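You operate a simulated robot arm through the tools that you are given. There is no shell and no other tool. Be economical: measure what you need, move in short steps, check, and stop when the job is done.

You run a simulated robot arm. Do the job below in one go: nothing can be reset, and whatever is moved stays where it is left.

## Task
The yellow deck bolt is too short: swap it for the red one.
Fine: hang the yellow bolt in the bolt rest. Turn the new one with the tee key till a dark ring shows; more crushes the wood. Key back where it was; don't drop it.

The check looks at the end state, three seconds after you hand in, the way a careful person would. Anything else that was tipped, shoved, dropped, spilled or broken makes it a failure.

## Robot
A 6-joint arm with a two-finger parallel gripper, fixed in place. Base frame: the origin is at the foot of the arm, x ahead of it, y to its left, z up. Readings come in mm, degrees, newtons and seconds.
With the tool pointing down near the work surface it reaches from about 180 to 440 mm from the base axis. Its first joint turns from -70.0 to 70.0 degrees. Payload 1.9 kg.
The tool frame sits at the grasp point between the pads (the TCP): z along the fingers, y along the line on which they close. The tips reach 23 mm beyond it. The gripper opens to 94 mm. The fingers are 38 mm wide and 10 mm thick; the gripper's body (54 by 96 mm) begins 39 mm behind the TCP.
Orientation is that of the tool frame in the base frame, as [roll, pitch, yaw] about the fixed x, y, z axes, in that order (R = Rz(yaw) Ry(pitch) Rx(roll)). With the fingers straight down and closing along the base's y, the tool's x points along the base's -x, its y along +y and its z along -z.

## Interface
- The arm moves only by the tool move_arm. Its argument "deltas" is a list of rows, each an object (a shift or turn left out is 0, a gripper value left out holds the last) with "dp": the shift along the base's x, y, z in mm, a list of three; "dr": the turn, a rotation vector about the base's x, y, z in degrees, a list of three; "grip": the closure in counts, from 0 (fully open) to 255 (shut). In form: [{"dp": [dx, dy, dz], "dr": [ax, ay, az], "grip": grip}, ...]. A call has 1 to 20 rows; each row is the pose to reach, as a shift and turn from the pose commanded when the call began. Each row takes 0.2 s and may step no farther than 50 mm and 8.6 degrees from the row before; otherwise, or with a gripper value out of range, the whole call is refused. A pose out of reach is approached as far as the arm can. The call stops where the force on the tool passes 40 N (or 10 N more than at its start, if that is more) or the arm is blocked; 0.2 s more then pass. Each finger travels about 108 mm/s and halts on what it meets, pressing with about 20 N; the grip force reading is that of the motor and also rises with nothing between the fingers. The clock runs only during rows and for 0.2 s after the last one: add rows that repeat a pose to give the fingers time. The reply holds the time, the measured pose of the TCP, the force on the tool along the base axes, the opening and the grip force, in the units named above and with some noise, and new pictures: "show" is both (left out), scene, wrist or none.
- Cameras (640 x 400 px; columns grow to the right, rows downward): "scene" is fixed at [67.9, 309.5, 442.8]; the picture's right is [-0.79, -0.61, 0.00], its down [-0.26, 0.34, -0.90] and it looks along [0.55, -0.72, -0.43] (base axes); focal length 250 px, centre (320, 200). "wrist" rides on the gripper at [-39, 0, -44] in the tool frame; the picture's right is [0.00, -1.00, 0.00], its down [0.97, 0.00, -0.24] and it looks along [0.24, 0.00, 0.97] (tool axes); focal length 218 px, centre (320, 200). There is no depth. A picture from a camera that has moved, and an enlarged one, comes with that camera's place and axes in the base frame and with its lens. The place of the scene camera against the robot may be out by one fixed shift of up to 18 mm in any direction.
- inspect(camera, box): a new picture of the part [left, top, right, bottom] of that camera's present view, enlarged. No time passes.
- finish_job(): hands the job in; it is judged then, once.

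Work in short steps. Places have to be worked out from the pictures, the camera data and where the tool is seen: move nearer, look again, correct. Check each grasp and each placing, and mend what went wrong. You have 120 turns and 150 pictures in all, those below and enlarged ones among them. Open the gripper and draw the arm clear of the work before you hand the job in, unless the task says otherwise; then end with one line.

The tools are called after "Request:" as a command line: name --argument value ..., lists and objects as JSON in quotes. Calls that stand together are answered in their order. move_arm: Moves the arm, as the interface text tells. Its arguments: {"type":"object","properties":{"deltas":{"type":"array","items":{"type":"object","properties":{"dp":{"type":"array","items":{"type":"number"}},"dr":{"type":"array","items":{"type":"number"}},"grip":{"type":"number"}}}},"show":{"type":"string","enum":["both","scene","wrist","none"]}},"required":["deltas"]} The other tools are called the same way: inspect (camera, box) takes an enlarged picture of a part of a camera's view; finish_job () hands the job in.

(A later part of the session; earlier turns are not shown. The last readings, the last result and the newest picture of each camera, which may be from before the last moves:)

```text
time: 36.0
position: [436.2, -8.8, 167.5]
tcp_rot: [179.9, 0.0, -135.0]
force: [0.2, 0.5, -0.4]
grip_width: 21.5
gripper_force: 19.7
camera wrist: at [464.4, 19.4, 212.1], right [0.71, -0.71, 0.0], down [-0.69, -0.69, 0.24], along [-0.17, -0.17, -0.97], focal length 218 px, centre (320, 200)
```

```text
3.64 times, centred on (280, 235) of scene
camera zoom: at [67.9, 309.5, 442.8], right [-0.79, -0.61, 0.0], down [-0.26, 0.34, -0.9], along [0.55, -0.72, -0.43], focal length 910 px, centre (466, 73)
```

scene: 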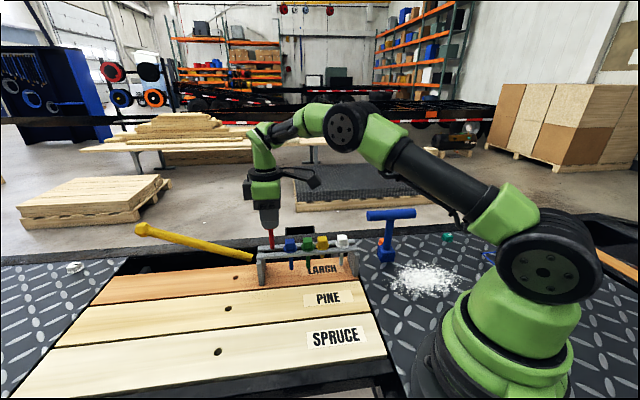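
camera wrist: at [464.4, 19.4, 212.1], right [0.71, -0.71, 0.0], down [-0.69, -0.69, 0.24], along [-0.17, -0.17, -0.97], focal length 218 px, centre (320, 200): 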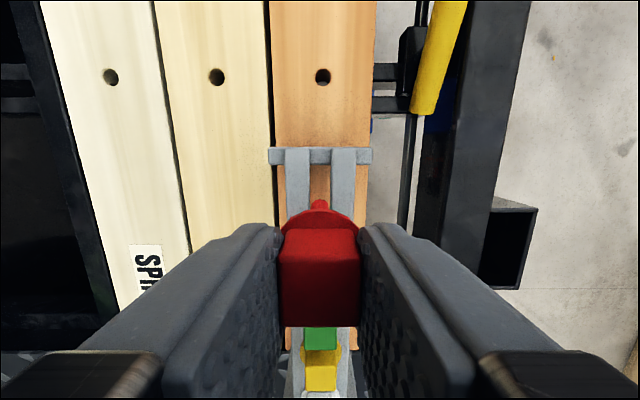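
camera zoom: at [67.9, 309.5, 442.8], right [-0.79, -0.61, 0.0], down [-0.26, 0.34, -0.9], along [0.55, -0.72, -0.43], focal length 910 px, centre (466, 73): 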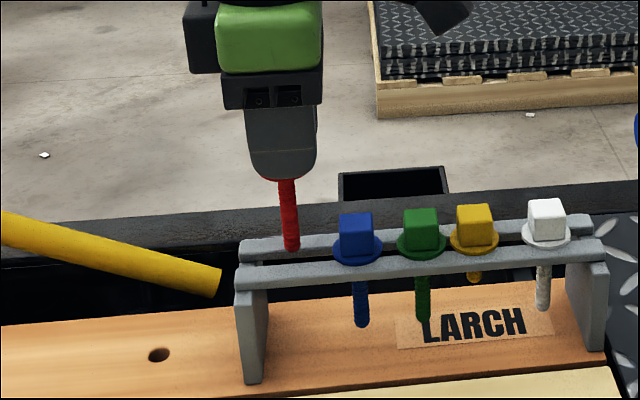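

Red is held with ~48 mm of shank. I carry it toward the PINE hole (≈(441.5,126)), lowering once clear of the rest.

Request:
move_arm --deltas '[{"dp": [0, 5, 0]}, {"dp": [0, 14, 0]}, {"dp": [0, 26, 0]}, {"dp": [0, 40, 0]}, {"dp": [0, 54, -3]}, {"dp": [0, 68, -8]}, {"dp": [0, 82, -15]}, {"dp": [1, 96, -24]}, {"dp": [1, 110, -33]}, {"dp": [2, 122, -42]}, {"dp": [3, 130, -50]}, {"dp": [3.3, 133, -55]}, {"dp": [3.3, 133, -55]}]'

Request:
inspect --camera "scene" --box '[160, 230, 300, 330]'

Request:
inspect --camera "wrist" --box '[260, 130, 380, 230]'

```text
time: 38.8
position: [439.3, 123.2, 112.9]
tcp_rot: [180.0, 0.0, -135.0]
force: [0.5, -0.4, -0.4]
grip_width: 21.6
gripper_force: 19.8
camera wrist: at [468.2, 152.3, 157.1], right [0.71, -0.71, 0.0], down [-0.69, -0.69, 0.24], along [-0.17, -0.17, -0.97], focal length 218 px, centre (320, 200)
```

scene: 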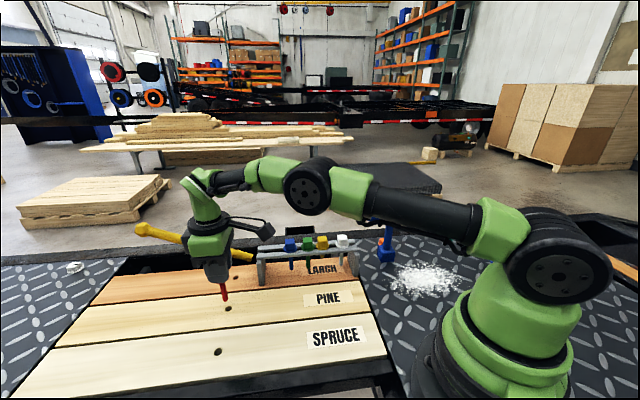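
wrist: 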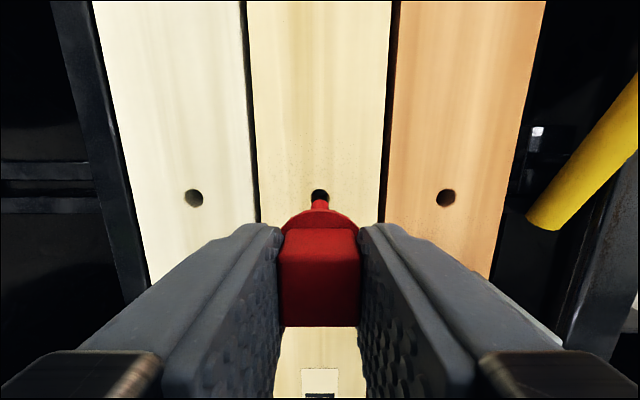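

```text
4.00 times, centred on (230, 280) of scene
camera zoom: at [67.9, 309.5, 442.8], right [-0.79, -0.61, 0.0], down [-0.26, 0.34, -0.9], along [0.55, -0.72, -0.43], focal length 1000 px, centre (680, -120)
```

zoom: 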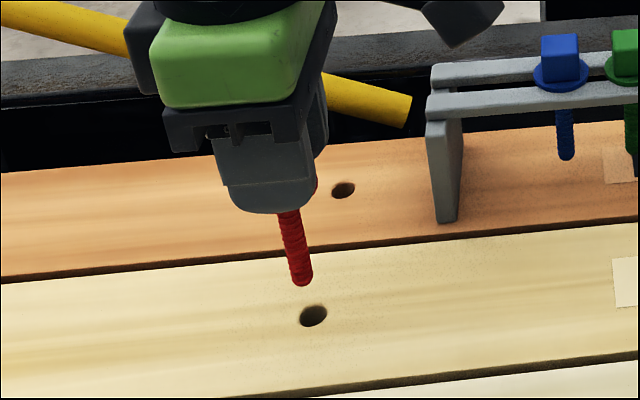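

```text
4.00 times, centred on (320, 180) of wrist
camera zoom: at [468.2, 152.3, 157.1], right [0.71, -0.71, 0.0], down [-0.69, -0.69, 0.24], along [-0.17, -0.17, -0.97], focal length 873 px, centre (320, 280)
```

zoom: 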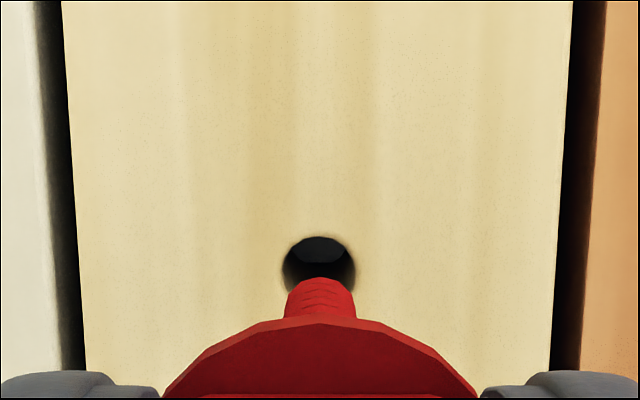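

v is aligned; both views suggest the shank is ~1.9 mm too far outward (u). I correct and lower until the tip is just above the hole, then re-check.

Request:
move_arm --deltas '[{"dp": [-1.3, -1.3, -5]}, {"dp": [-1.3, -1.3, -12]}, {"dp": [-1.3, -1.3, -17]}, {"dp": [-1.3, -1.3, -17]}]' --show "none"

Request:
inspect --camera "scene" --box '[190, 260, 270, 320]'

Request:
inspect --camera "wrist" --box '[280, 160, 360, 230]'

```text
time: 39.8
position: [438.5, 121.9, 97.0]
tcp_rot: [-179.9, -0.1, -134.9]
force: [-0.8, 0.5, -1.2]
grip_width: 21.5
gripper_force: 20.0
```

```text
6.67 times, centred on (230, 290) of scene
camera zoom: at [67.9, 309.5, 442.8], right [-0.79, -0.61, 0.0], down [-0.26, 0.34, -0.9], along [0.55, -0.72, -0.43], focal length 1667 px, centre (920, -400)
```

zoom: 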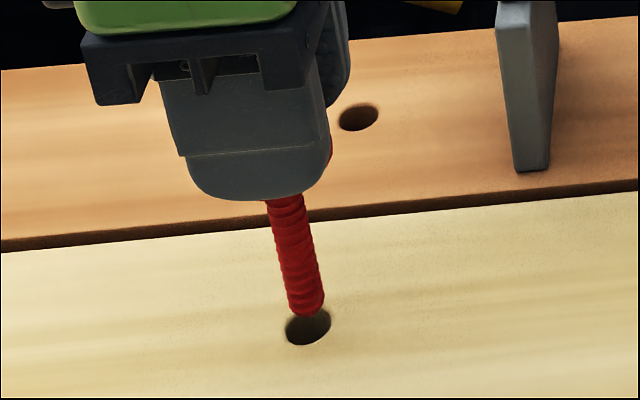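

```text
5.71 times, centred on (320, 195) of wrist
camera zoom: at [466.6, 150.9, 139.9], right [0.71, -0.71, 0.0], down [-0.69, -0.69, 0.24], along [-0.17, -0.17, -0.97], focal length 1247 px, centre (320, 229)
```

zoom: 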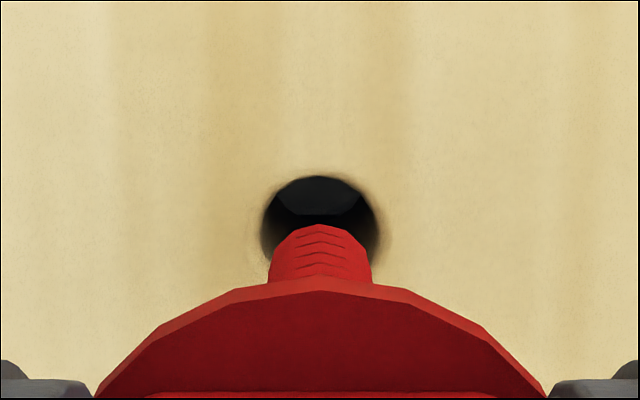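

Aligned within about 1 mm. I lower the tip into the hole, watching force.

Request:
move_arm --deltas '[{"dp": [0, 0, -4]}, {"dp": [0, 0, -8]}, {"dp": [0, 0, -12]}, {"dp": [0, 0, -16]}, {"dp": [0, 0, -20]}, {"dp": [0, 0, -20]}]' --show "none"

Request:
inspect --camera "scene" --box '[190, 260, 270, 320]'

Request:
inspect --camera "wrist" --box '[280, 160, 360, 230]'

```text
time: 41.2
position: [437.9, 121.8, 75.5]
tcp_rot: [-180.0, -0.1, -134.9]
force: [-0.3, -0.2, -0.6]
grip_width: 21.6
gripper_force: 20.2
```

```text
6.67 times, centred on (230, 290) of scene
camera zoom: at [67.9, 309.5, 442.8], right [-0.79, -0.61, 0.0], down [-0.26, 0.34, -0.9], along [0.55, -0.72, -0.43], focal length 1667 px, centre (920, -400)
```

zoom: 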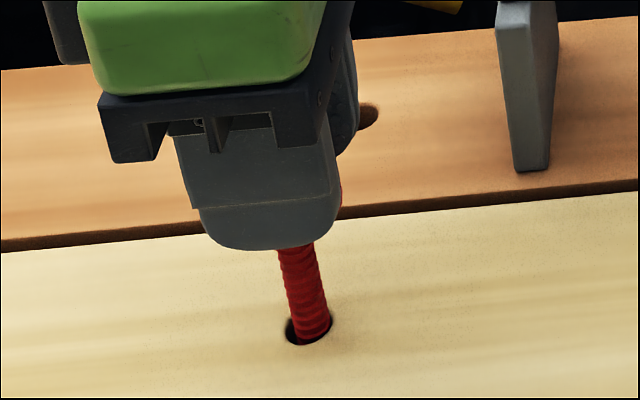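

```text
5.71 times, centred on (320, 195) of wrist
camera zoom: at [466.9, 150.7, 120.1], right [0.71, -0.71, 0.0], down [-0.69, -0.69, 0.24], along [-0.17, -0.17, -0.97], focal length 1247 px, centre (320, 229)
```

zoom: 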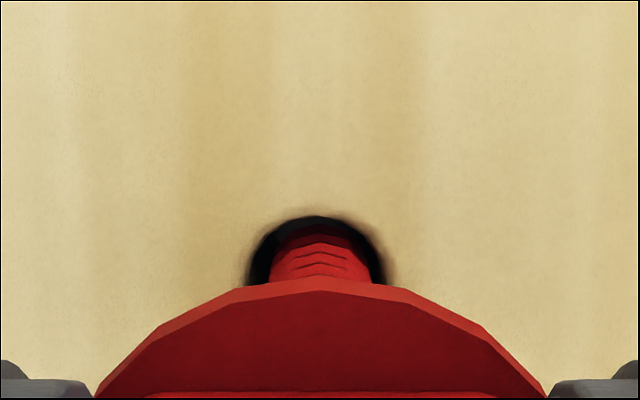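

It's entering. I nudge 1 mm outward to centre and keep lowering slowly, watching for contact.

Request:
move_arm --deltas '[{"dp": [0.7, 0.7, -4]}, {"dp": [0.7, 0.7, -8]}, {"dp": [0.7, 0.7, -12]}, {"dp": [0.7, 0.7, -16]}, {"dp": [0.7, 0.7, -20]}, {"dp": [0.7, 0.7, -24]}, {"dp": [0.7, 0.7, -28]}, {"dp": [0.7, 0.7, -28]}]' --show "none"

Request:
inspect --camera "scene" --box '[190, 260, 270, 320]'

```text
time: 43.0
position: [439.7, 124.7, 48.2]
tcp_rot: [180.0, 0.0, -135.1]
force: [0.3, -0.3, -0.8]
grip_width: 21.5
gripper_force: 20.1
```

```text
6.67 times, centred on (230, 290) of scene
camera zoom: at [67.9, 309.5, 442.8], right [-0.79, -0.61, 0.0], down [-0.26, 0.34, -0.9], along [0.55, -0.72, -0.43], focal length 1667 px, centre (920, -400)
```

zoom: 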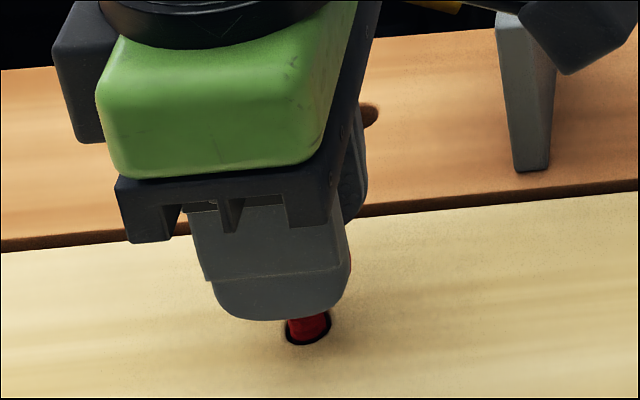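

Well centred. Continue down in small steps until it stands on something.

Request:
move_arm --deltas '[{"dp": [0, 0, -2]}, {"dp": [0, 0, -4]}, {"dp": [0, 0, -6]}, {"dp": [0, 0, -8]}, {"dp": [0, 0, -10]}, {"dp": [0, 0, -10]}]' --show "none"

Request:
inspect --camera "scene" --box '[190, 260, 270, 320]'

```text
time: 44.4
position: [438.4, 123.6, 38.9]
tcp_rot: [-180.0, 0.1, -135.0]
force: [1.3, 0.6, -2.0]
grip_width: 21.2
gripper_force: 19.8
```

```text
6.67 times, centred on (230, 290) of scene
camera zoom: at [67.9, 309.5, 442.8], right [-0.79, -0.61, 0.0], down [-0.26, 0.34, -0.9], along [0.55, -0.72, -0.43], focal length 1667 px, centre (920, -400)
```

zoom: 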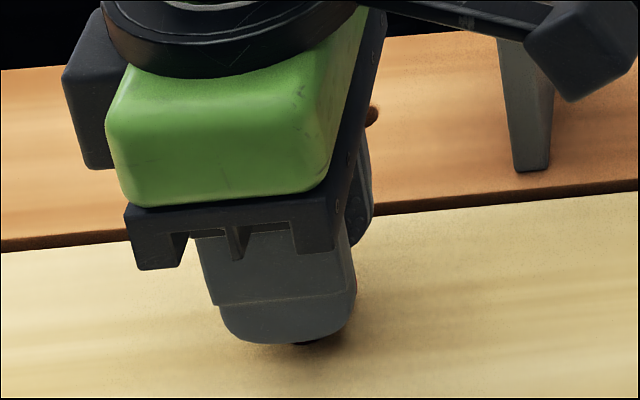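

Request:
move_arm --deltas '[{"dp": [0, 0, -2]}, {"dp": [0, 0, -4]}, {"dp": [0, 0, -6]}, {"dp": [0, 0, -7.5]}, {"dp": [0, 0, -7.5]}]' --show "none"

Request:
inspect --camera "wrist" --box '[220, 160, 420, 340]'

```text
time: 45.6
position: [438.2, 123.0, 31.6]
tcp_rot: [-179.9, 0.1, -135.2]
force: [-0.5, 0.1, -0.8]
grip_width: 21.4
gripper_force: 20.1
```

```text
2.22 times, centred on (320, 250) of wrist
camera zoom: at [466.9, 151.6, 74.8], right [0.71, -0.71, 0.0], down [-0.69, -0.69, 0.24], along [-0.17, -0.17, -0.97], focal length 485 px, centre (320, 89)
```

zoom: 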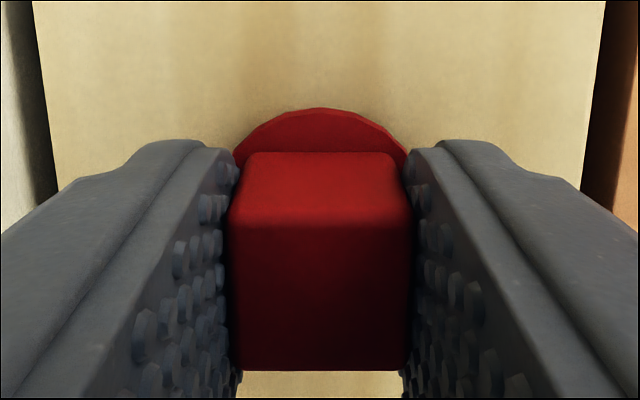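

Request:
move_arm --deltas '[{"dp": [0, 0, -1]}, {"dp": [0, 0, -2]}, {"dp": [0, 0, -3]}, {"dp": [0, 0, -3]}]' --show "none"

```text
time: 46.6
position: [438.3, 122.2, 27.4]
tcp_rot: [180.0, 0.1, -135.2]
force: [-0.4, -1.0, -0.4]
grip_width: 21.8
gripper_force: 20.9
```

No contact still, but the flange is within a few mm of the deck. I release and rise to see how it sits.

Request:
move_arm --deltas '[{"grip": 190}, {"grip": 125}, {"grip": 115}, {"dp": [0, 0, 10]}, {"dp": [0, 0, 30]}, {"dp": [0, 0, 50]}, {"dp": [0, 0, 50]}]' --show "none"

Request:
inspect --camera "wrist" --box '[220, 140, 420, 265]'

Request:
inspect --camera "scene" --box '[190, 260, 270, 320]'

```text
time: 48.2
position: [438.7, 123.6, 78.1]
tcp_rot: [180.0, 0.1, -135.0]
force: [0.2, 0.1, -0.8]
grip_width: 51.6
gripper_force: 0.1
```

```text
3.20 times, centred on (320, 202) of wrist
camera zoom: at [467.3, 151.9, 121.8], right [0.71, -0.71, 0.0], down [-0.69, -0.69, 0.24], along [-0.17, -0.17, -0.97], focal length 698 px, centre (320, 192)
```

zoom: 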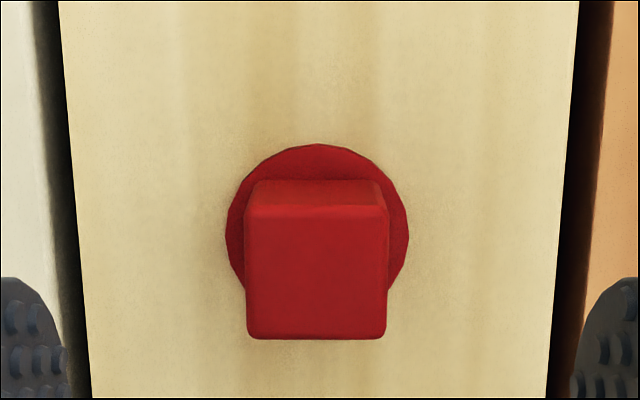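

```text
6.67 times, centred on (230, 290) of scene
camera zoom: at [67.9, 309.5, 442.8], right [-0.79, -0.61, 0.0], down [-0.26, 0.34, -0.9], along [0.55, -0.72, -0.43], focal length 1667 px, centre (920, -400)
```

zoom: 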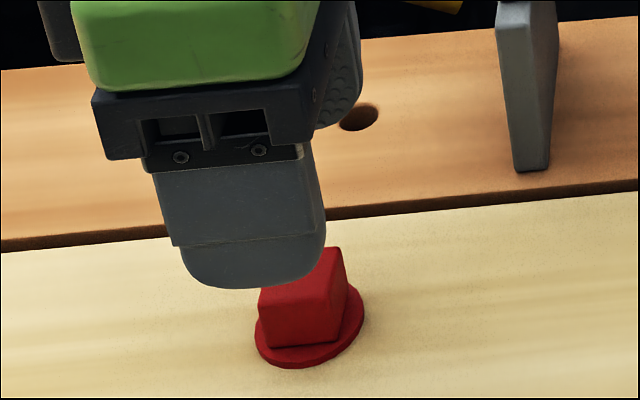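

Red is seated upright at about (440.5,125.6). The tee key is tall (~150 mm), so I check reach above the bolt at z≈190 while rising.

Request:
move_arm --deltas '[{"dp": [2, 2, 25]}, {"dp": [2, 2, 60]}, {"dp": [2, 2, 85]}, {"dp": [2, 2, 97]}, {"dp": [2, 2, 107]}, {"dp": [2, 2, 117]}, {"dp": [2, 2, 117]}]' --show "wrist"

```text
time: 49.8
position: [437.4, 127.4, 194.1]
tcp_rot: [-180.0, 0.1, -135.1]
force: [0.1, -0.2, 0.7]
grip_width: 51.7
gripper_force: 0.1
out of reach, approached as far as the arm can: row 6, 7
camera wrist: at [465.1, 154.6, 237.8], right [0.71, -0.71, 0.0], down [-0.69, -0.69, 0.24], along [-0.17, -0.17, -0.97], focal length 218 px, centre (320, 200)
```

wrist: 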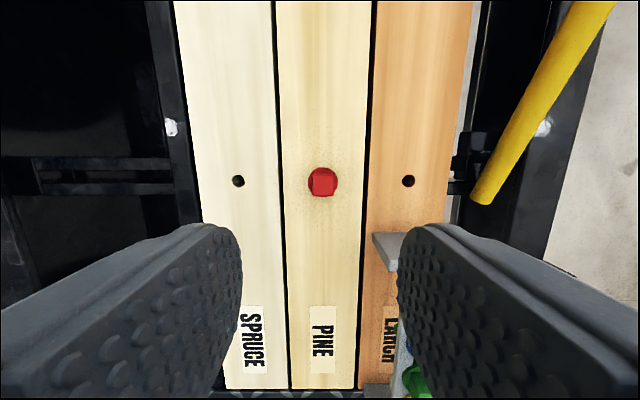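

Reach is OK up to about z=185 there. Now travel to the key at height.

Request:
move_arm --deltas '[{"dp": [-20, -35, 15]}, {"dp": [-40, -75, 36]}, {"dp": [-60, -115, 40]}, {"dp": [-80, -155, 40]}, {"dp": [-100, -195, 40]}, {"dp": [-120, -235, 40]}, {"dp": [-140, -275, 40]}, {"dp": [-160, -315, 40]}, {"dp": [-175, -350, 40]}, {"dp": [-182, -365, 40]}, {"dp": [-182, -365, 40]}]'

```text
time: 52.2
position: [322.3, -242.4, 333.3]
tcp_rot: [179.7, 0.0, -134.9]
force: [-0.3, -0.4, -0.1]
grip_width: 51.7
gripper_force: 0.1
out of reach, approached as far as the arm can: row 1, 2, 3, 4, 5, 6, 7, 8, 9, 10, 11
camera wrist: at [349.7, -213.2, 377.1], right [0.71, -0.71, -0.01], down [-0.69, -0.69, 0.24], along [-0.17, -0.17, -0.97], focal length 218 px, centre (320, 200)
```

scene: 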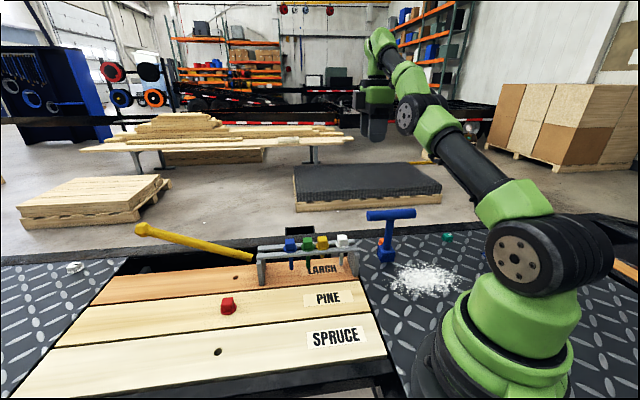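
wrist: 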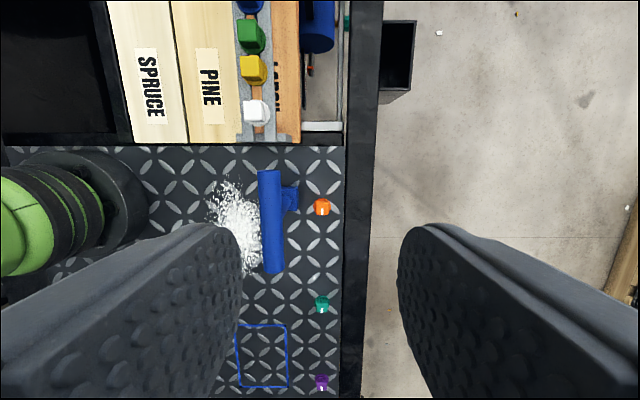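

The move ended high and short at (322,-242,333) with an IK clip; it's a safe spot. The view shows the key upright with its bar along u near (238,-237), bar height ~z=115. I approach in small steps.

Request:
move_arm --deltas '[{"dp": [-10, 5, -30]}, {"dp": [-20, 10, -60]}, {"dp": [-20, 10, -60]}]' --show "wrist"

```text
time: 53.0
position: [321.8, -241.6, 333.5]
tcp_rot: [179.7, 0.0, -135.1]
force: [0.3, -0.3, -0.9]
grip_width: 51.6
gripper_force: 0.1
out of reach, approached as far as the arm can: row 1, 2, 3
camera wrist: at [349.8, -213.1, 377.1], right [0.71, -0.71, -0.01], down [-0.69, -0.69, 0.24], along [-0.17, -0.17, -0.97], focal length 218 px, centre (320, 200)
```

wrist: 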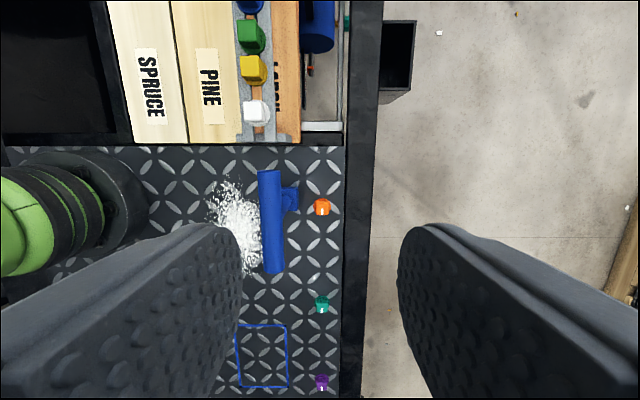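

Stuck here, probably a wrist joint limit with this yaw. I test freeing it by turning the yaw back.

Request:
move_arm --deltas '[{"dr": [0, 0, -8]}, {"dr": [0, 0, -16]}, {"dp": [-5, 2, -15], "dr": [0, 0, -16]}, {"dp": [-10, 5, -30], "dr": [0, 0, -16]}, {"dp": [-10, 5, -30], "dr": [0, 0, -16]}]' --show "none"

```text
time: 54.2
position: [320.0, -242.3, 333.4]
tcp_rot: [179.8, -0.1, -151.1]
force: [-0.5, -0.5, -0.9]
grip_width: 51.9
gripper_force: 0.1
out of reach, approached as far as the arm can: row 3, 4, 5
```

The arm looks to be at its fully stretched pose (singular). I tilt the tool slightly so the elbow bends, then try moving inward/down.

Request:
move_arm --deltas '[{"dr": [-2.4, -3.2, 0]}, {"dr": [-4.8, -6.4, 0]}, {"dp": [-10, 5, -15], "dr": [-4.8, -6.4, 0]}, {"dp": [-20, 12, -35], "dr": [-4.8, -6.4, 0]}, {"dp": [-30, 18, -55], "dr": [-4.8, -6.4, 0]}, {"dp": [-30, 18, -55], "dr": [-4.8, -6.4, 0]}]' --show "none"

```text
time: 55.6
position: [310.9, -236.4, 389.3]
tcp_rot: [-173.0, 3.2, -150.8]
force: [0.7, 0.5, 0.1]
grip_width: 51.6
gripper_force: 0.1
out of reach, approached as far as the arm can: row 1, 2, 3, 4, 5, 6
```

Request:
move_arm --deltas '[{"dp": [0, 40, 0]}, {"dp": [0, 40, 0]}]' --show "scene"

```text
time: 56.2
position: [326.5, -213.8, 393.6]
tcp_rot: [-172.8, 3.3, -150.8]
force: [0.4, -0.6, -0.6]
grip_width: 51.8
gripper_force: 0.1
out of reach, approached as far as the arm can: row 1, 2
```

scene: 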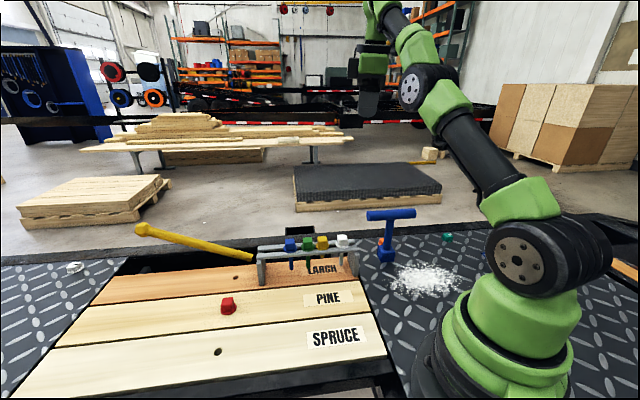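

The elbow is stuck straight. I slide back down along the reach sphere (outward/down, over empty space) and untilt, to then re-bend from a lower pose as worked earlier.

Request:
move_arm --deltas '[{"dp": [15, -10, -30], "dr": [2.4, 3.2, 0]}, {"dp": [30, -20, -70], "dr": [4.8, 6.4, 0]}, {"dp": [40, -26, -115], "dr": [4.8, 6.4, 0]}, {"dp": [46, -30, -160], "dr": [4.8, 6.4, 0]}, {"dp": [46, -30, -205], "dr": [4.8, 6.4, 0]}, {"dp": [46, -30, -205], "dr": [4.8, 6.4, 0]}]' --show "scene"

```text
time: 57.6
position: [370.0, -242.9, 188.8]
tcp_rot: [180.0, 0.1, -151.1]
force: [-0.2, -0.6, -0.1]
grip_width: 51.6
gripper_force: 0.0
out of reach, approached as far as the arm can: row 1, 2, 3
```

scene: 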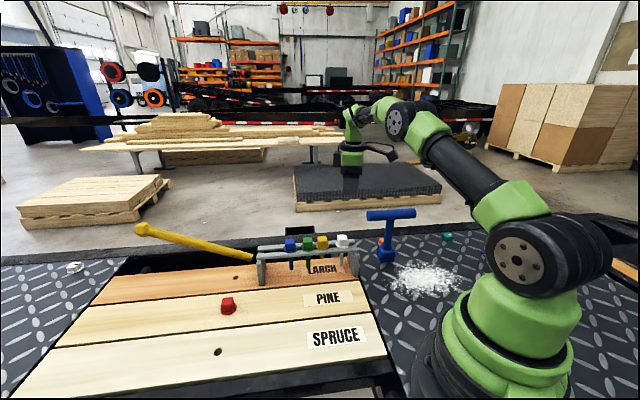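

Freed. Now move inward above the key and restore the yaw.

Request:
move_arm --deltas '[{"dp": [-15, 2, 4], "dr": [0, 0, 5]}, {"dp": [-35, 5, 10], "dr": [0, 0, 11]}, {"dp": [-60, 9, 16], "dr": [0, 0, 16]}, {"dp": [-85, 14, 20], "dr": [0, 0, 16]}, {"dp": [-105, 18, 20], "dr": [0, 0, 16]}, {"dp": [-105, 18, 20], "dr": [0, 0, 16]}]' --show "wrist"

```text
time: 59.0
position: [265.3, -224.1, 209.0]
tcp_rot: [-179.9, 0.0, -135.0]
force: [-0.5, 0.6, 0.6]
grip_width: 51.3
gripper_force: 0.0
camera wrist: at [292.8, -195.4, 253.0], right [0.71, -0.71, 0.0], down [-0.69, -0.69, 0.24], along [-0.17, -0.17, -0.97], focal length 218 px, centre (320, 200)
```

wrist: 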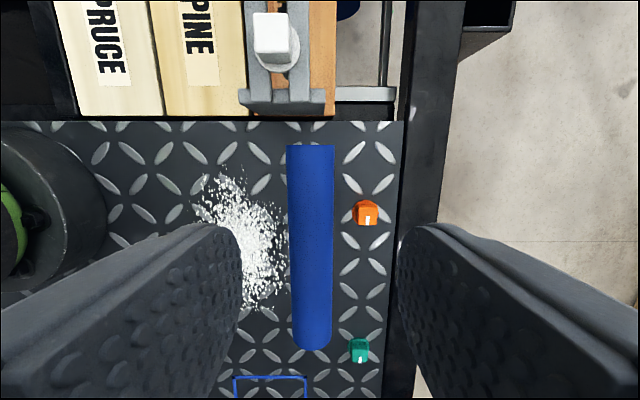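

The bar is ~121 mm long, ~22 mm thick, along u, axis z≈145; plate is near z≈0. I centre over it and check again.

Request:
move_arm --deltas '[{"dp": [-18.3, -11.4, 0]}, {"dp": [-18.3, -11.4, -10]}, {"dp": [-18.3, -11.4, -10]}]' --show "both"

Request:
inspect --camera "scene" --box '[330, 170, 450, 275]'

```text
time: 59.8
position: [245.7, -234.7, 198.3]
tcp_rot: [179.9, 0.0, -135.0]
force: [0.1, 0.2, -1.4]
grip_width: 51.6
gripper_force: 0.2
camera wrist: at [274.6, -206.7, 242.3], right [0.71, -0.71, 0.0], down [-0.69, -0.69, 0.24], along [-0.17, -0.17, -0.97], focal length 218 px, centre (320, 200)
```

scene: 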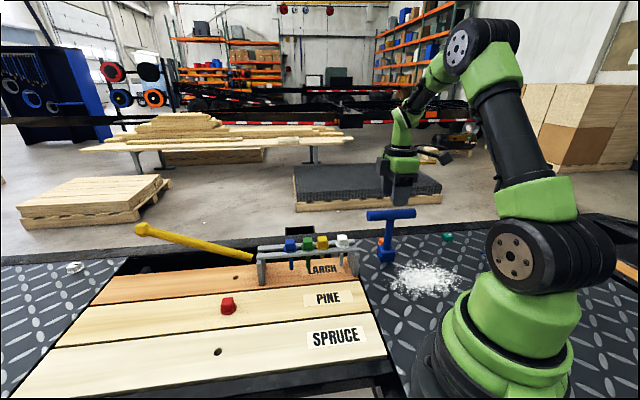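
wrist: 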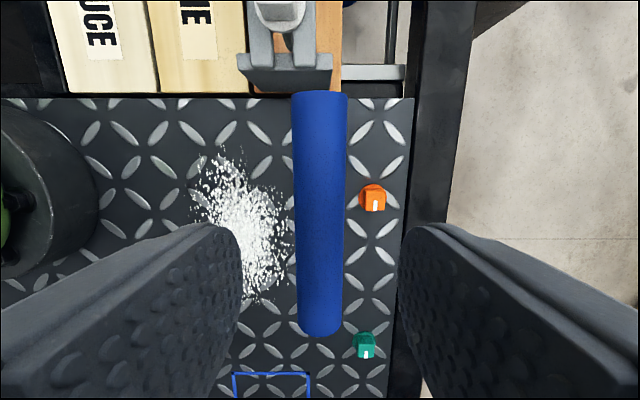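

```text
3.81 times, centred on (390, 222) of scene
camera zoom: at [67.9, 309.5, 442.8], right [-0.79, -0.61, 0.0], down [-0.26, 0.34, -0.9], along [0.55, -0.72, -0.43], focal length 953 px, centre (53, 114)
```

zoom: 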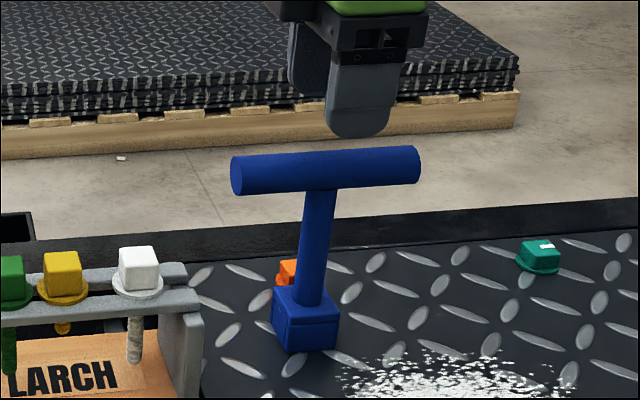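

Centred in v; I nudge 3 mm toward the shaft in u and descend to straddle the bar.

Request:
move_arm --deltas '[{"dp": [2.1, 2.1, -15]}, {"dp": [2.1, 2.1, -30]}, {"dp": [2.1, 2.1, -42]}, {"dp": [2.1, 2.1, -50]}, {"dp": [2.1, 2.1, -54]}, {"dp": [2.1, 2.1, -54]}]' --show "wrist"

Request:
inspect --camera "scene" --box '[330, 170, 450, 275]'

```text
time: 61.2
position: [248.2, -232.8, 145.1]
tcp_rot: [-180.0, -0.1, -135.0]
force: [-0.6, 0.0, -0.6]
grip_width: 51.9
gripper_force: 0.1
camera wrist: at [276.8, -204.4, 188.7], right [0.71, -0.71, 0.0], down [-0.69, -0.69, 0.24], along [-0.17, -0.17, -0.97], focal length 218 px, centre (320, 200)
```

wrist: 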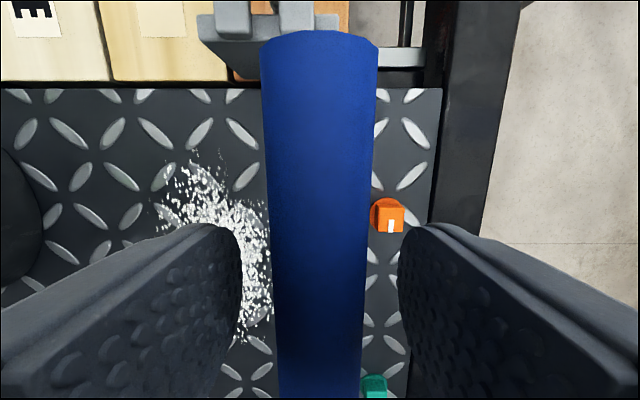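

```text
3.81 times, centred on (390, 222) of scene
camera zoom: at [67.9, 309.5, 442.8], right [-0.79, -0.61, 0.0], down [-0.26, 0.34, -0.9], along [0.55, -0.72, -0.43], focal length 953 px, centre (53, 114)
```

zoom: 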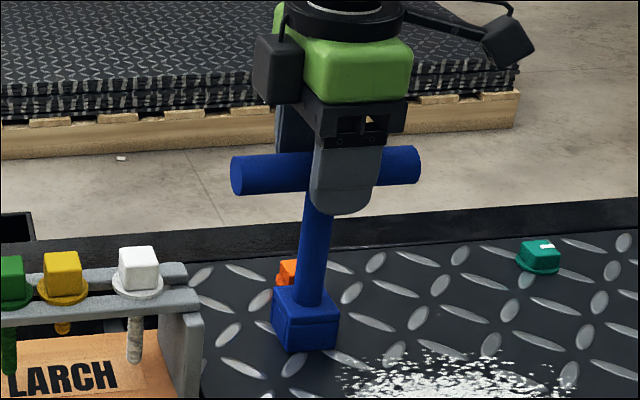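

Fingers straddle the bar centrally around the shaft. Close and lift slowly a little.

Request:
move_arm --deltas '[{"grip": 255}, {}, {}, {"dp": [0, 0, 1.5]}, {"dp": [0, 0, 4]}, {"dp": [0, 0, 8]}, {"dp": [0, 0, 12]}, {"dp": [0, 0, 12]}]' --show "wrist"

Request:
inspect --camera "scene" --box '[330, 170, 450, 275]'

```text
time: 63.0
position: [248.6, -231.5, 157.1]
tcp_rot: [180.0, 0.0, -135.0]
force: [0.5, -0.6, -3.3]
grip_width: 25.4
gripper_force: 20.2
camera wrist: at [276.6, -204.7, 200.8], right [0.71, -0.71, 0.0], down [-0.69, -0.69, 0.24], along [-0.17, -0.17, -0.97], focal length 218 px, centre (320, 200)
```

wrist: 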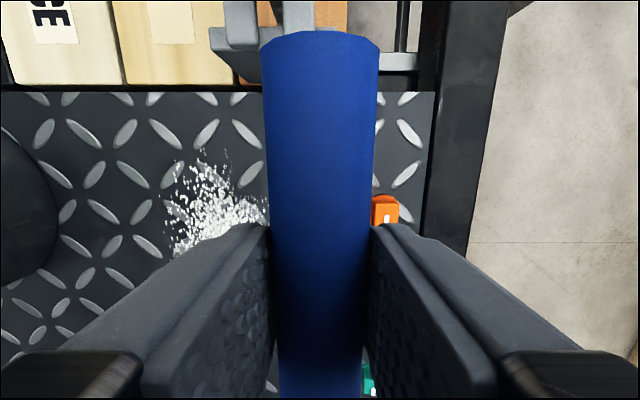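

```text
3.81 times, centred on (390, 222) of scene
camera zoom: at [67.9, 309.5, 442.8], right [-0.79, -0.61, 0.0], down [-0.26, 0.34, -0.9], along [0.55, -0.72, -0.43], focal length 953 px, centre (53, 114)
```

zoom: 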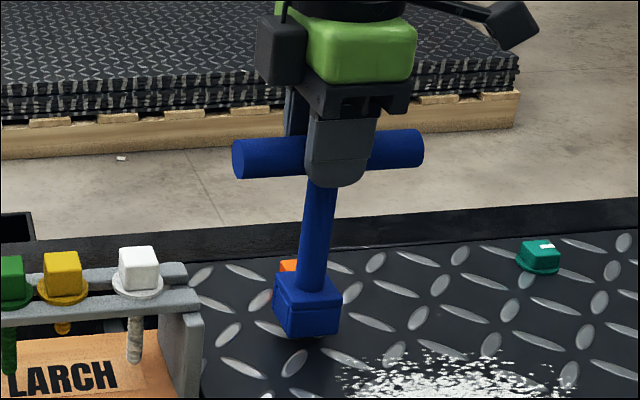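

Key is held upright (~0.28 kg). I raise it and carry it around the rest on the inner side, over the boards.

Request:
move_arm --deltas '[{"dp": [0, 0, 4]}, {"dp": [0, 0, 10]}, {"dp": [0, 0, 17]}, {"dp": [-2, 4, 21]}, {"dp": [-6, 10, 22]}, {"dp": [-12, 20, 22]}, {"dp": [-20, 34, 22]}, {"dp": [-28, 48, 22]}, {"dp": [-36, 62, 22]}, {"dp": [-44, 76, 22]}, {"dp": [-50, 86, 22]}, {"dp": [-50, 96, 22]}, {"dp": [-44, 108, 22]}, {"dp": [-34, 120, 22]}, {"dp": [-22, 134, 22]}, {"dp": [-10, 148, 22]}, {"dp": [-2, 158, 22]}, {"dp": [2, 163, 22]}, {"dp": [2, 163, 22]}]'

```text
time: 67.0
position: [250.7, -69.0, 178.8]
tcp_rot: [180.0, 0.1, -135.0]
force: [0.3, -0.2, -3.8]
grip_width: 25.6
gripper_force: 19.9
camera wrist: at [278.7, -41.5, 222.3], right [0.71, -0.71, 0.0], down [-0.69, -0.69, 0.24], along [-0.17, -0.17, -0.97], focal length 218 px, centre (320, 200)
```

scene: 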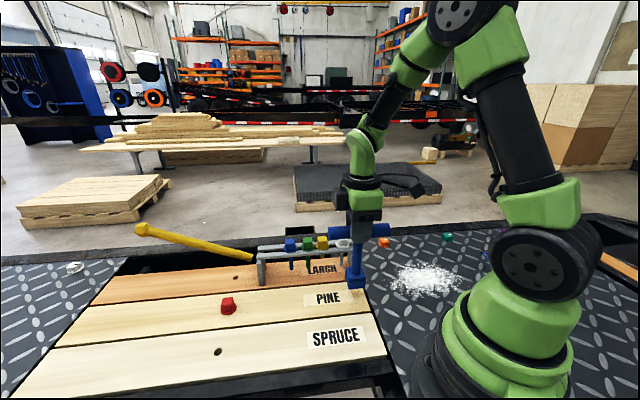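
wrist: 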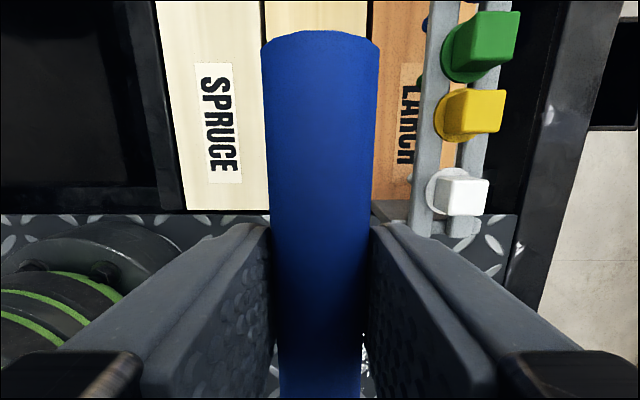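

Continue along the boards to just short of the bolt.

Request:
move_arm --deltas '[{"dp": [5, 5, 0]}, {"dp": [14, 14, 1]}, {"dp": [26, 27, 2]}, {"dp": [39, 40, 2]}, {"dp": [52, 53, 2]}, {"dp": [65, 67, 2]}, {"dp": [78, 81, 2]}, {"dp": [91, 95, 2]}, {"dp": [104, 109, 2]}, {"dp": [117, 123, 2]}, {"dp": [130, 137, 2]}, {"dp": [143, 151, 2]}, {"dp": [154, 163, 2]}, {"dp": [164, 172, 2]}, {"dp": [170, 176, 2]}, {"dp": [172, 178, 2]}, {"dp": [172, 178, 2]}]'

Request:
inspect --camera "scene" --box '[160, 220, 300, 330]'

```text
time: 70.6
position: [422.9, 108.2, 181.3]
tcp_rot: [-179.9, 0.0, -135.0]
force: [-1.1, 0.2, -3.5]
grip_width: 25.7
gripper_force: 20.2
camera wrist: at [450.7, 136.7, 224.6], right [0.71, -0.71, 0.0], down [-0.69, -0.69, 0.24], along [-0.17, -0.17, -0.97], focal length 218 px, centre (320, 200)
```

scene: 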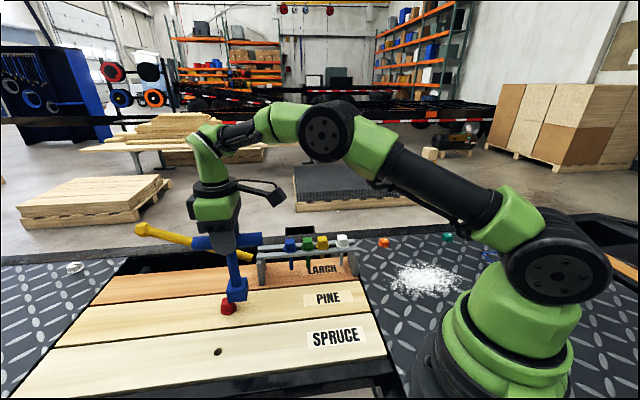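
wrist: 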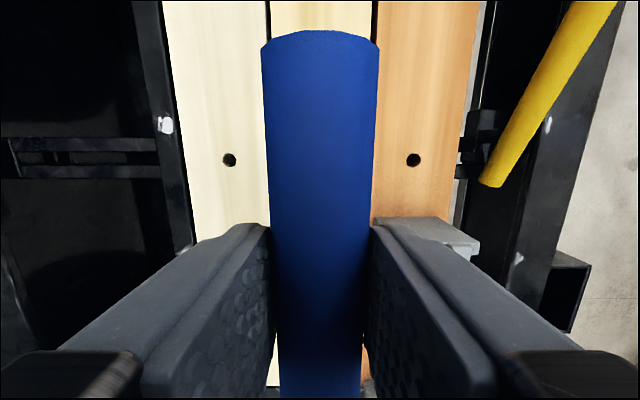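

```text
3.64 times, centred on (230, 275) of scene
camera zoom: at [67.9, 309.5, 442.8], right [-0.79, -0.61, 0.0], down [-0.26, 0.34, -0.9], along [0.55, -0.72, -0.43], focal length 910 px, centre (647, -73)
```

zoom: 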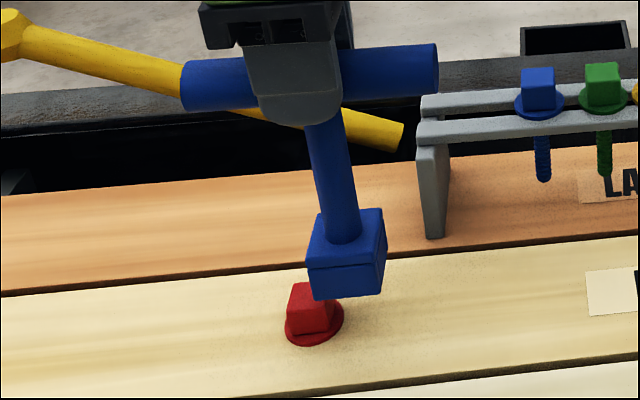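

The key bottom clears the head top by only ~3–4 mm, so I raise 3 mm more and move over the bolt.

Request:
move_arm --deltas '[{"dp": [0, 0, 2]}, {"dp": [0, 0, 3.5]}, {"dp": [5, 5, 3.5]}, {"dp": [10, 10, 3.5]}, {"dp": [14, 14, 3.5]}, {"dp": [17, 17, 3.5]}, {"dp": [17, 17, 3.5]}]' --show "wrist"

Request:
inspect --camera "scene" --box '[180, 250, 280, 325]'

```text
time: 72.2
position: [437.9, 123.8, 184.8]
tcp_rot: [180.0, 0.0, -134.9]
force: [-0.4, -0.7, -4.1]
grip_width: 25.5
gripper_force: 20.7
camera wrist: at [467.3, 153.0, 228.2], right [0.71, -0.71, 0.0], down [-0.69, -0.69, 0.24], along [-0.17, -0.17, -0.97], focal length 218 px, centre (320, 200)
```

wrist: 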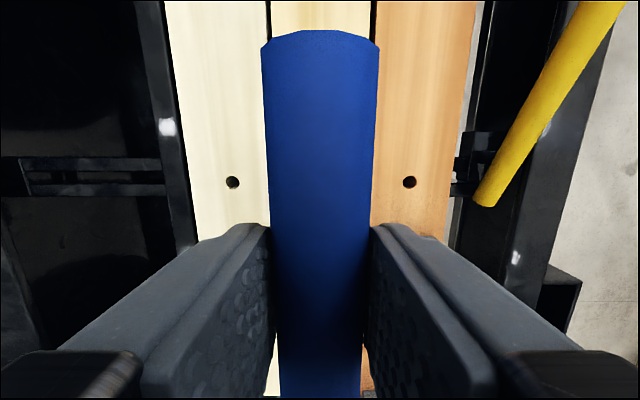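

```text
5.33 times, centred on (230, 288) of scene
camera zoom: at [67.9, 309.5, 442.8], right [-0.79, -0.61, 0.0], down [-0.26, 0.34, -0.9], along [0.55, -0.72, -0.43], focal length 1334 px, centre (800, -267)
```

zoom: 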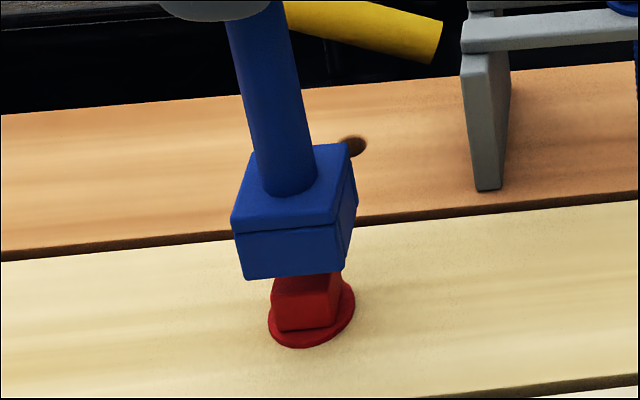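

Wrist holes and the scene both suggest a shift of ~1.7 mm outward and ~1 mm in +v. I apply it, lower a bit, and look.

Request:
move_arm --deltas '[{"dp": [1.9, 0.5, 0]}, {"dp": [1.9, 0.5, -4]}, {"dp": [1.9, 0.5, -9]}, {"dp": [1.9, 0.5, -9]}]' --show "wrist"

Request:
inspect --camera "scene" --box '[200, 270, 260, 320]'

```text
time: 73.2
position: [440.0, 124.8, 175.8]
tcp_rot: [179.8, 0.1, -135.2]
force: [-0.7, -0.5, -3.2]
grip_width: 25.6
gripper_force: 19.6
camera wrist: at [468.5, 153.7, 219.5], right [0.71, -0.71, 0.0], down [-0.69, -0.69, 0.24], along [-0.17, -0.17, -0.97], focal length 218 px, centre (320, 200)
```

wrist: 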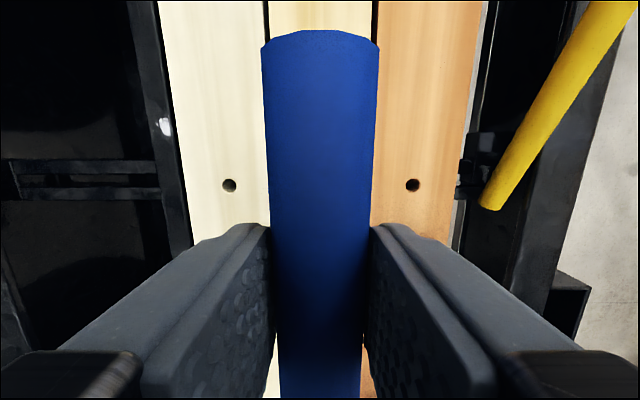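

```text
8.00 times, centred on (230, 295) of scene
camera zoom: at [67.9, 309.5, 442.8], right [-0.79, -0.61, 0.0], down [-0.26, 0.34, -0.9], along [0.55, -0.72, -0.43], focal length 2001 px, centre (1040, -560)
```

zoom: 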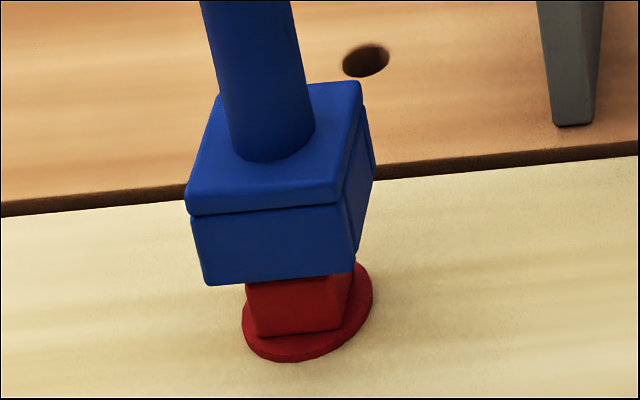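

The socket is aligned in u, and v looks right within ~2 mm. I lower in small increments, checking force for contact with the head.

Request:
move_arm --deltas '[{"dp": [0.2, -0.2, -2]}, {"dp": [0.2, -0.2, -4]}, {"dp": [0.2, -0.2, -5]}, {"dp": [0.2, -0.2, -5]}]' --show "none"

Request:
inspect --camera "scene" --box '[200, 270, 260, 320]'

```text
time: 74.2
position: [441.1, 125.1, 170.2]
tcp_rot: [-180.0, 0.0, -135.1]
force: [0.1, 0.9, -2.8]
grip_width: 25.4
gripper_force: 20.0
```

```text
8.00 times, centred on (230, 295) of scene
camera zoom: at [67.9, 309.5, 442.8], right [-0.79, -0.61, 0.0], down [-0.26, 0.34, -0.9], along [0.55, -0.72, -0.43], focal length 2001 px, centre (1040, -560)
```

zoom: 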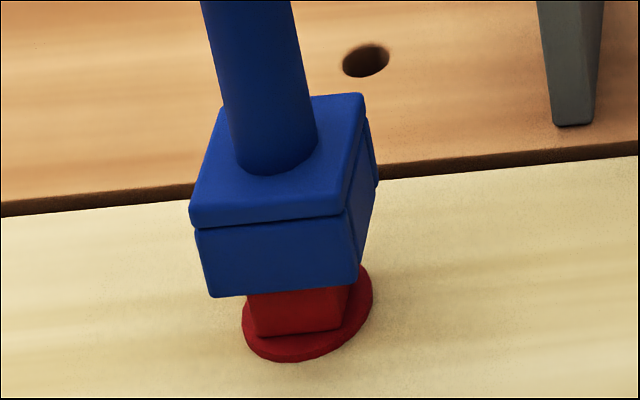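

Request:
move_arm --deltas '[{"dp": [0, 0, -1.5]}, {"dp": [0, 0, -3]}, {"dp": [0, 0, -4]}, {"dp": [0, 0, -4]}]' --show "none"

Request:
inspect --camera "scene" --box '[200, 270, 260, 320]'

```text
time: 75.2
position: [441.1, 124.8, 166.9]
tcp_rot: [180.0, 0.0, -135.1]
force: [-0.2, -0.2, -3.4]
grip_width: 25.3
gripper_force: 20.0
```

```text
8.00 times, centred on (230, 295) of scene
camera zoom: at [67.9, 309.5, 442.8], right [-0.79, -0.61, 0.0], down [-0.26, 0.34, -0.9], along [0.55, -0.72, -0.43], focal length 2001 px, centre (1040, -560)
```

zoom: 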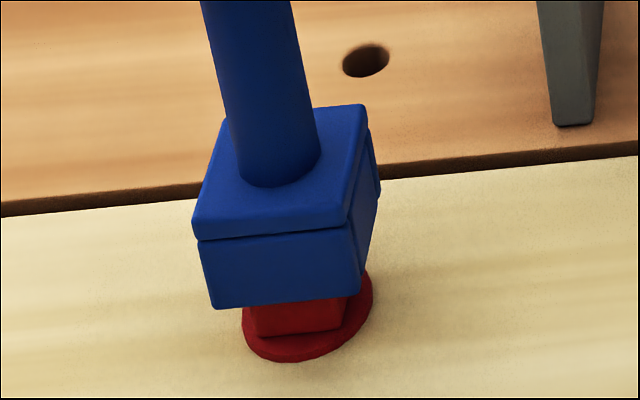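

Request:
move_arm --deltas '[{"dp": [0, 0, -1.5]}, {"dp": [0, 0, -3]}, {"dp": [0, 0, -4.5]}, {"dp": [0, 0, -4.5]}]' --show "none"

Request:
inspect --camera "scene" --box '[200, 270, 260, 320]'

```text
time: 76.2
position: [441.6, 126.4, 161.6]
tcp_rot: [-180.0, -0.1, -135.0]
force: [-0.8, 0.2, -3.4]
grip_width: 25.5
gripper_force: 19.6
```

```text
8.00 times, centred on (230, 295) of scene
camera zoom: at [67.9, 309.5, 442.8], right [-0.79, -0.61, 0.0], down [-0.26, 0.34, -0.9], along [0.55, -0.72, -0.43], focal length 2001 px, centre (1040, -560)
```

zoom: 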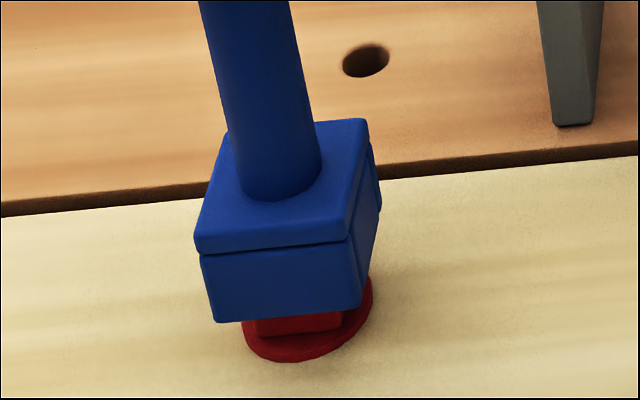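

No contact force and the rim is below the head top: it's engaging. Continue down.

Request:
move_arm --deltas '[{"dp": [0, 0, -2]}, {"dp": [0, 0, -4]}, {"dp": [0, 0, -6]}, {"dp": [0, 0, -6]}]' --show "none"

Request:
inspect --camera "scene" --box '[200, 270, 260, 320]'

```text
time: 77.2
position: [441.3, 124.8, 155.2]
tcp_rot: [-179.9, 0.0, -135.0]
force: [1.2, 0.9, -3.5]
grip_width: 25.4
gripper_force: 19.9
```

```text
8.00 times, centred on (230, 295) of scene
camera zoom: at [67.9, 309.5, 442.8], right [-0.79, -0.61, 0.0], down [-0.26, 0.34, -0.9], along [0.55, -0.72, -0.43], focal length 2001 px, centre (1040, -560)
```

zoom: 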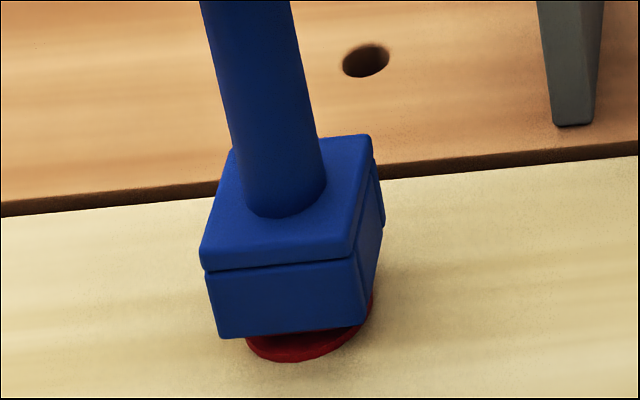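

Request:
move_arm --deltas '[{"dp": [0, 0, -1.5]}, {"dp": [0, 0, -3]}, {"dp": [0, 0, -4]}, {"dp": [0, 0, -4]}]' --show "none"

Request:
inspect --camera "scene" --box '[200, 270, 260, 320]'

```text
time: 78.2
position: [442.2, 124.8, 151.9]
tcp_rot: [-180.0, -0.1, -135.0]
force: [0.0, 0.5, -3.8]
grip_width: 25.7
gripper_force: 19.8
```

```text
8.00 times, centred on (230, 295) of scene
camera zoom: at [67.9, 309.5, 442.8], right [-0.79, -0.61, 0.0], down [-0.26, 0.34, -0.9], along [0.55, -0.72, -0.43], focal length 2001 px, centre (1040, -560)
```

zoom: 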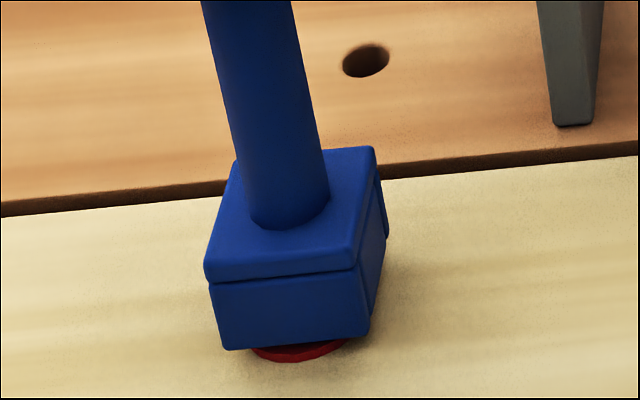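

Request:
move_arm --deltas '[{"dp": [0, 0, -1]}, {"dp": [0, 0, -2]}, {"dp": [0, 0, -3]}, {"dp": [0, 0, -3]}]' --show "none"

Request:
inspect --camera "scene" --box '[200, 270, 260, 320]'

```text
time: 79.2
position: [442.5, 124.8, 148.8]
tcp_rot: [-180.0, 0.0, -135.1]
force: [0.0, 0.1, -2.5]
grip_width: 25.4
gripper_force: 19.9
```

```text
8.00 times, centred on (230, 295) of scene
camera zoom: at [67.9, 309.5, 442.8], right [-0.79, -0.61, 0.0], down [-0.26, 0.34, -0.9], along [0.55, -0.72, -0.43], focal length 2001 px, centre (1040, -560)
```

zoom: 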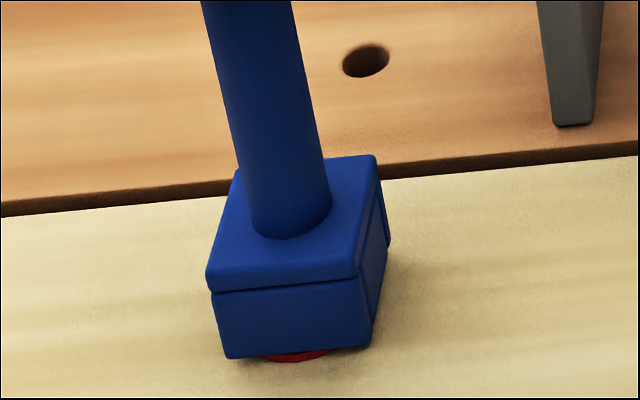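

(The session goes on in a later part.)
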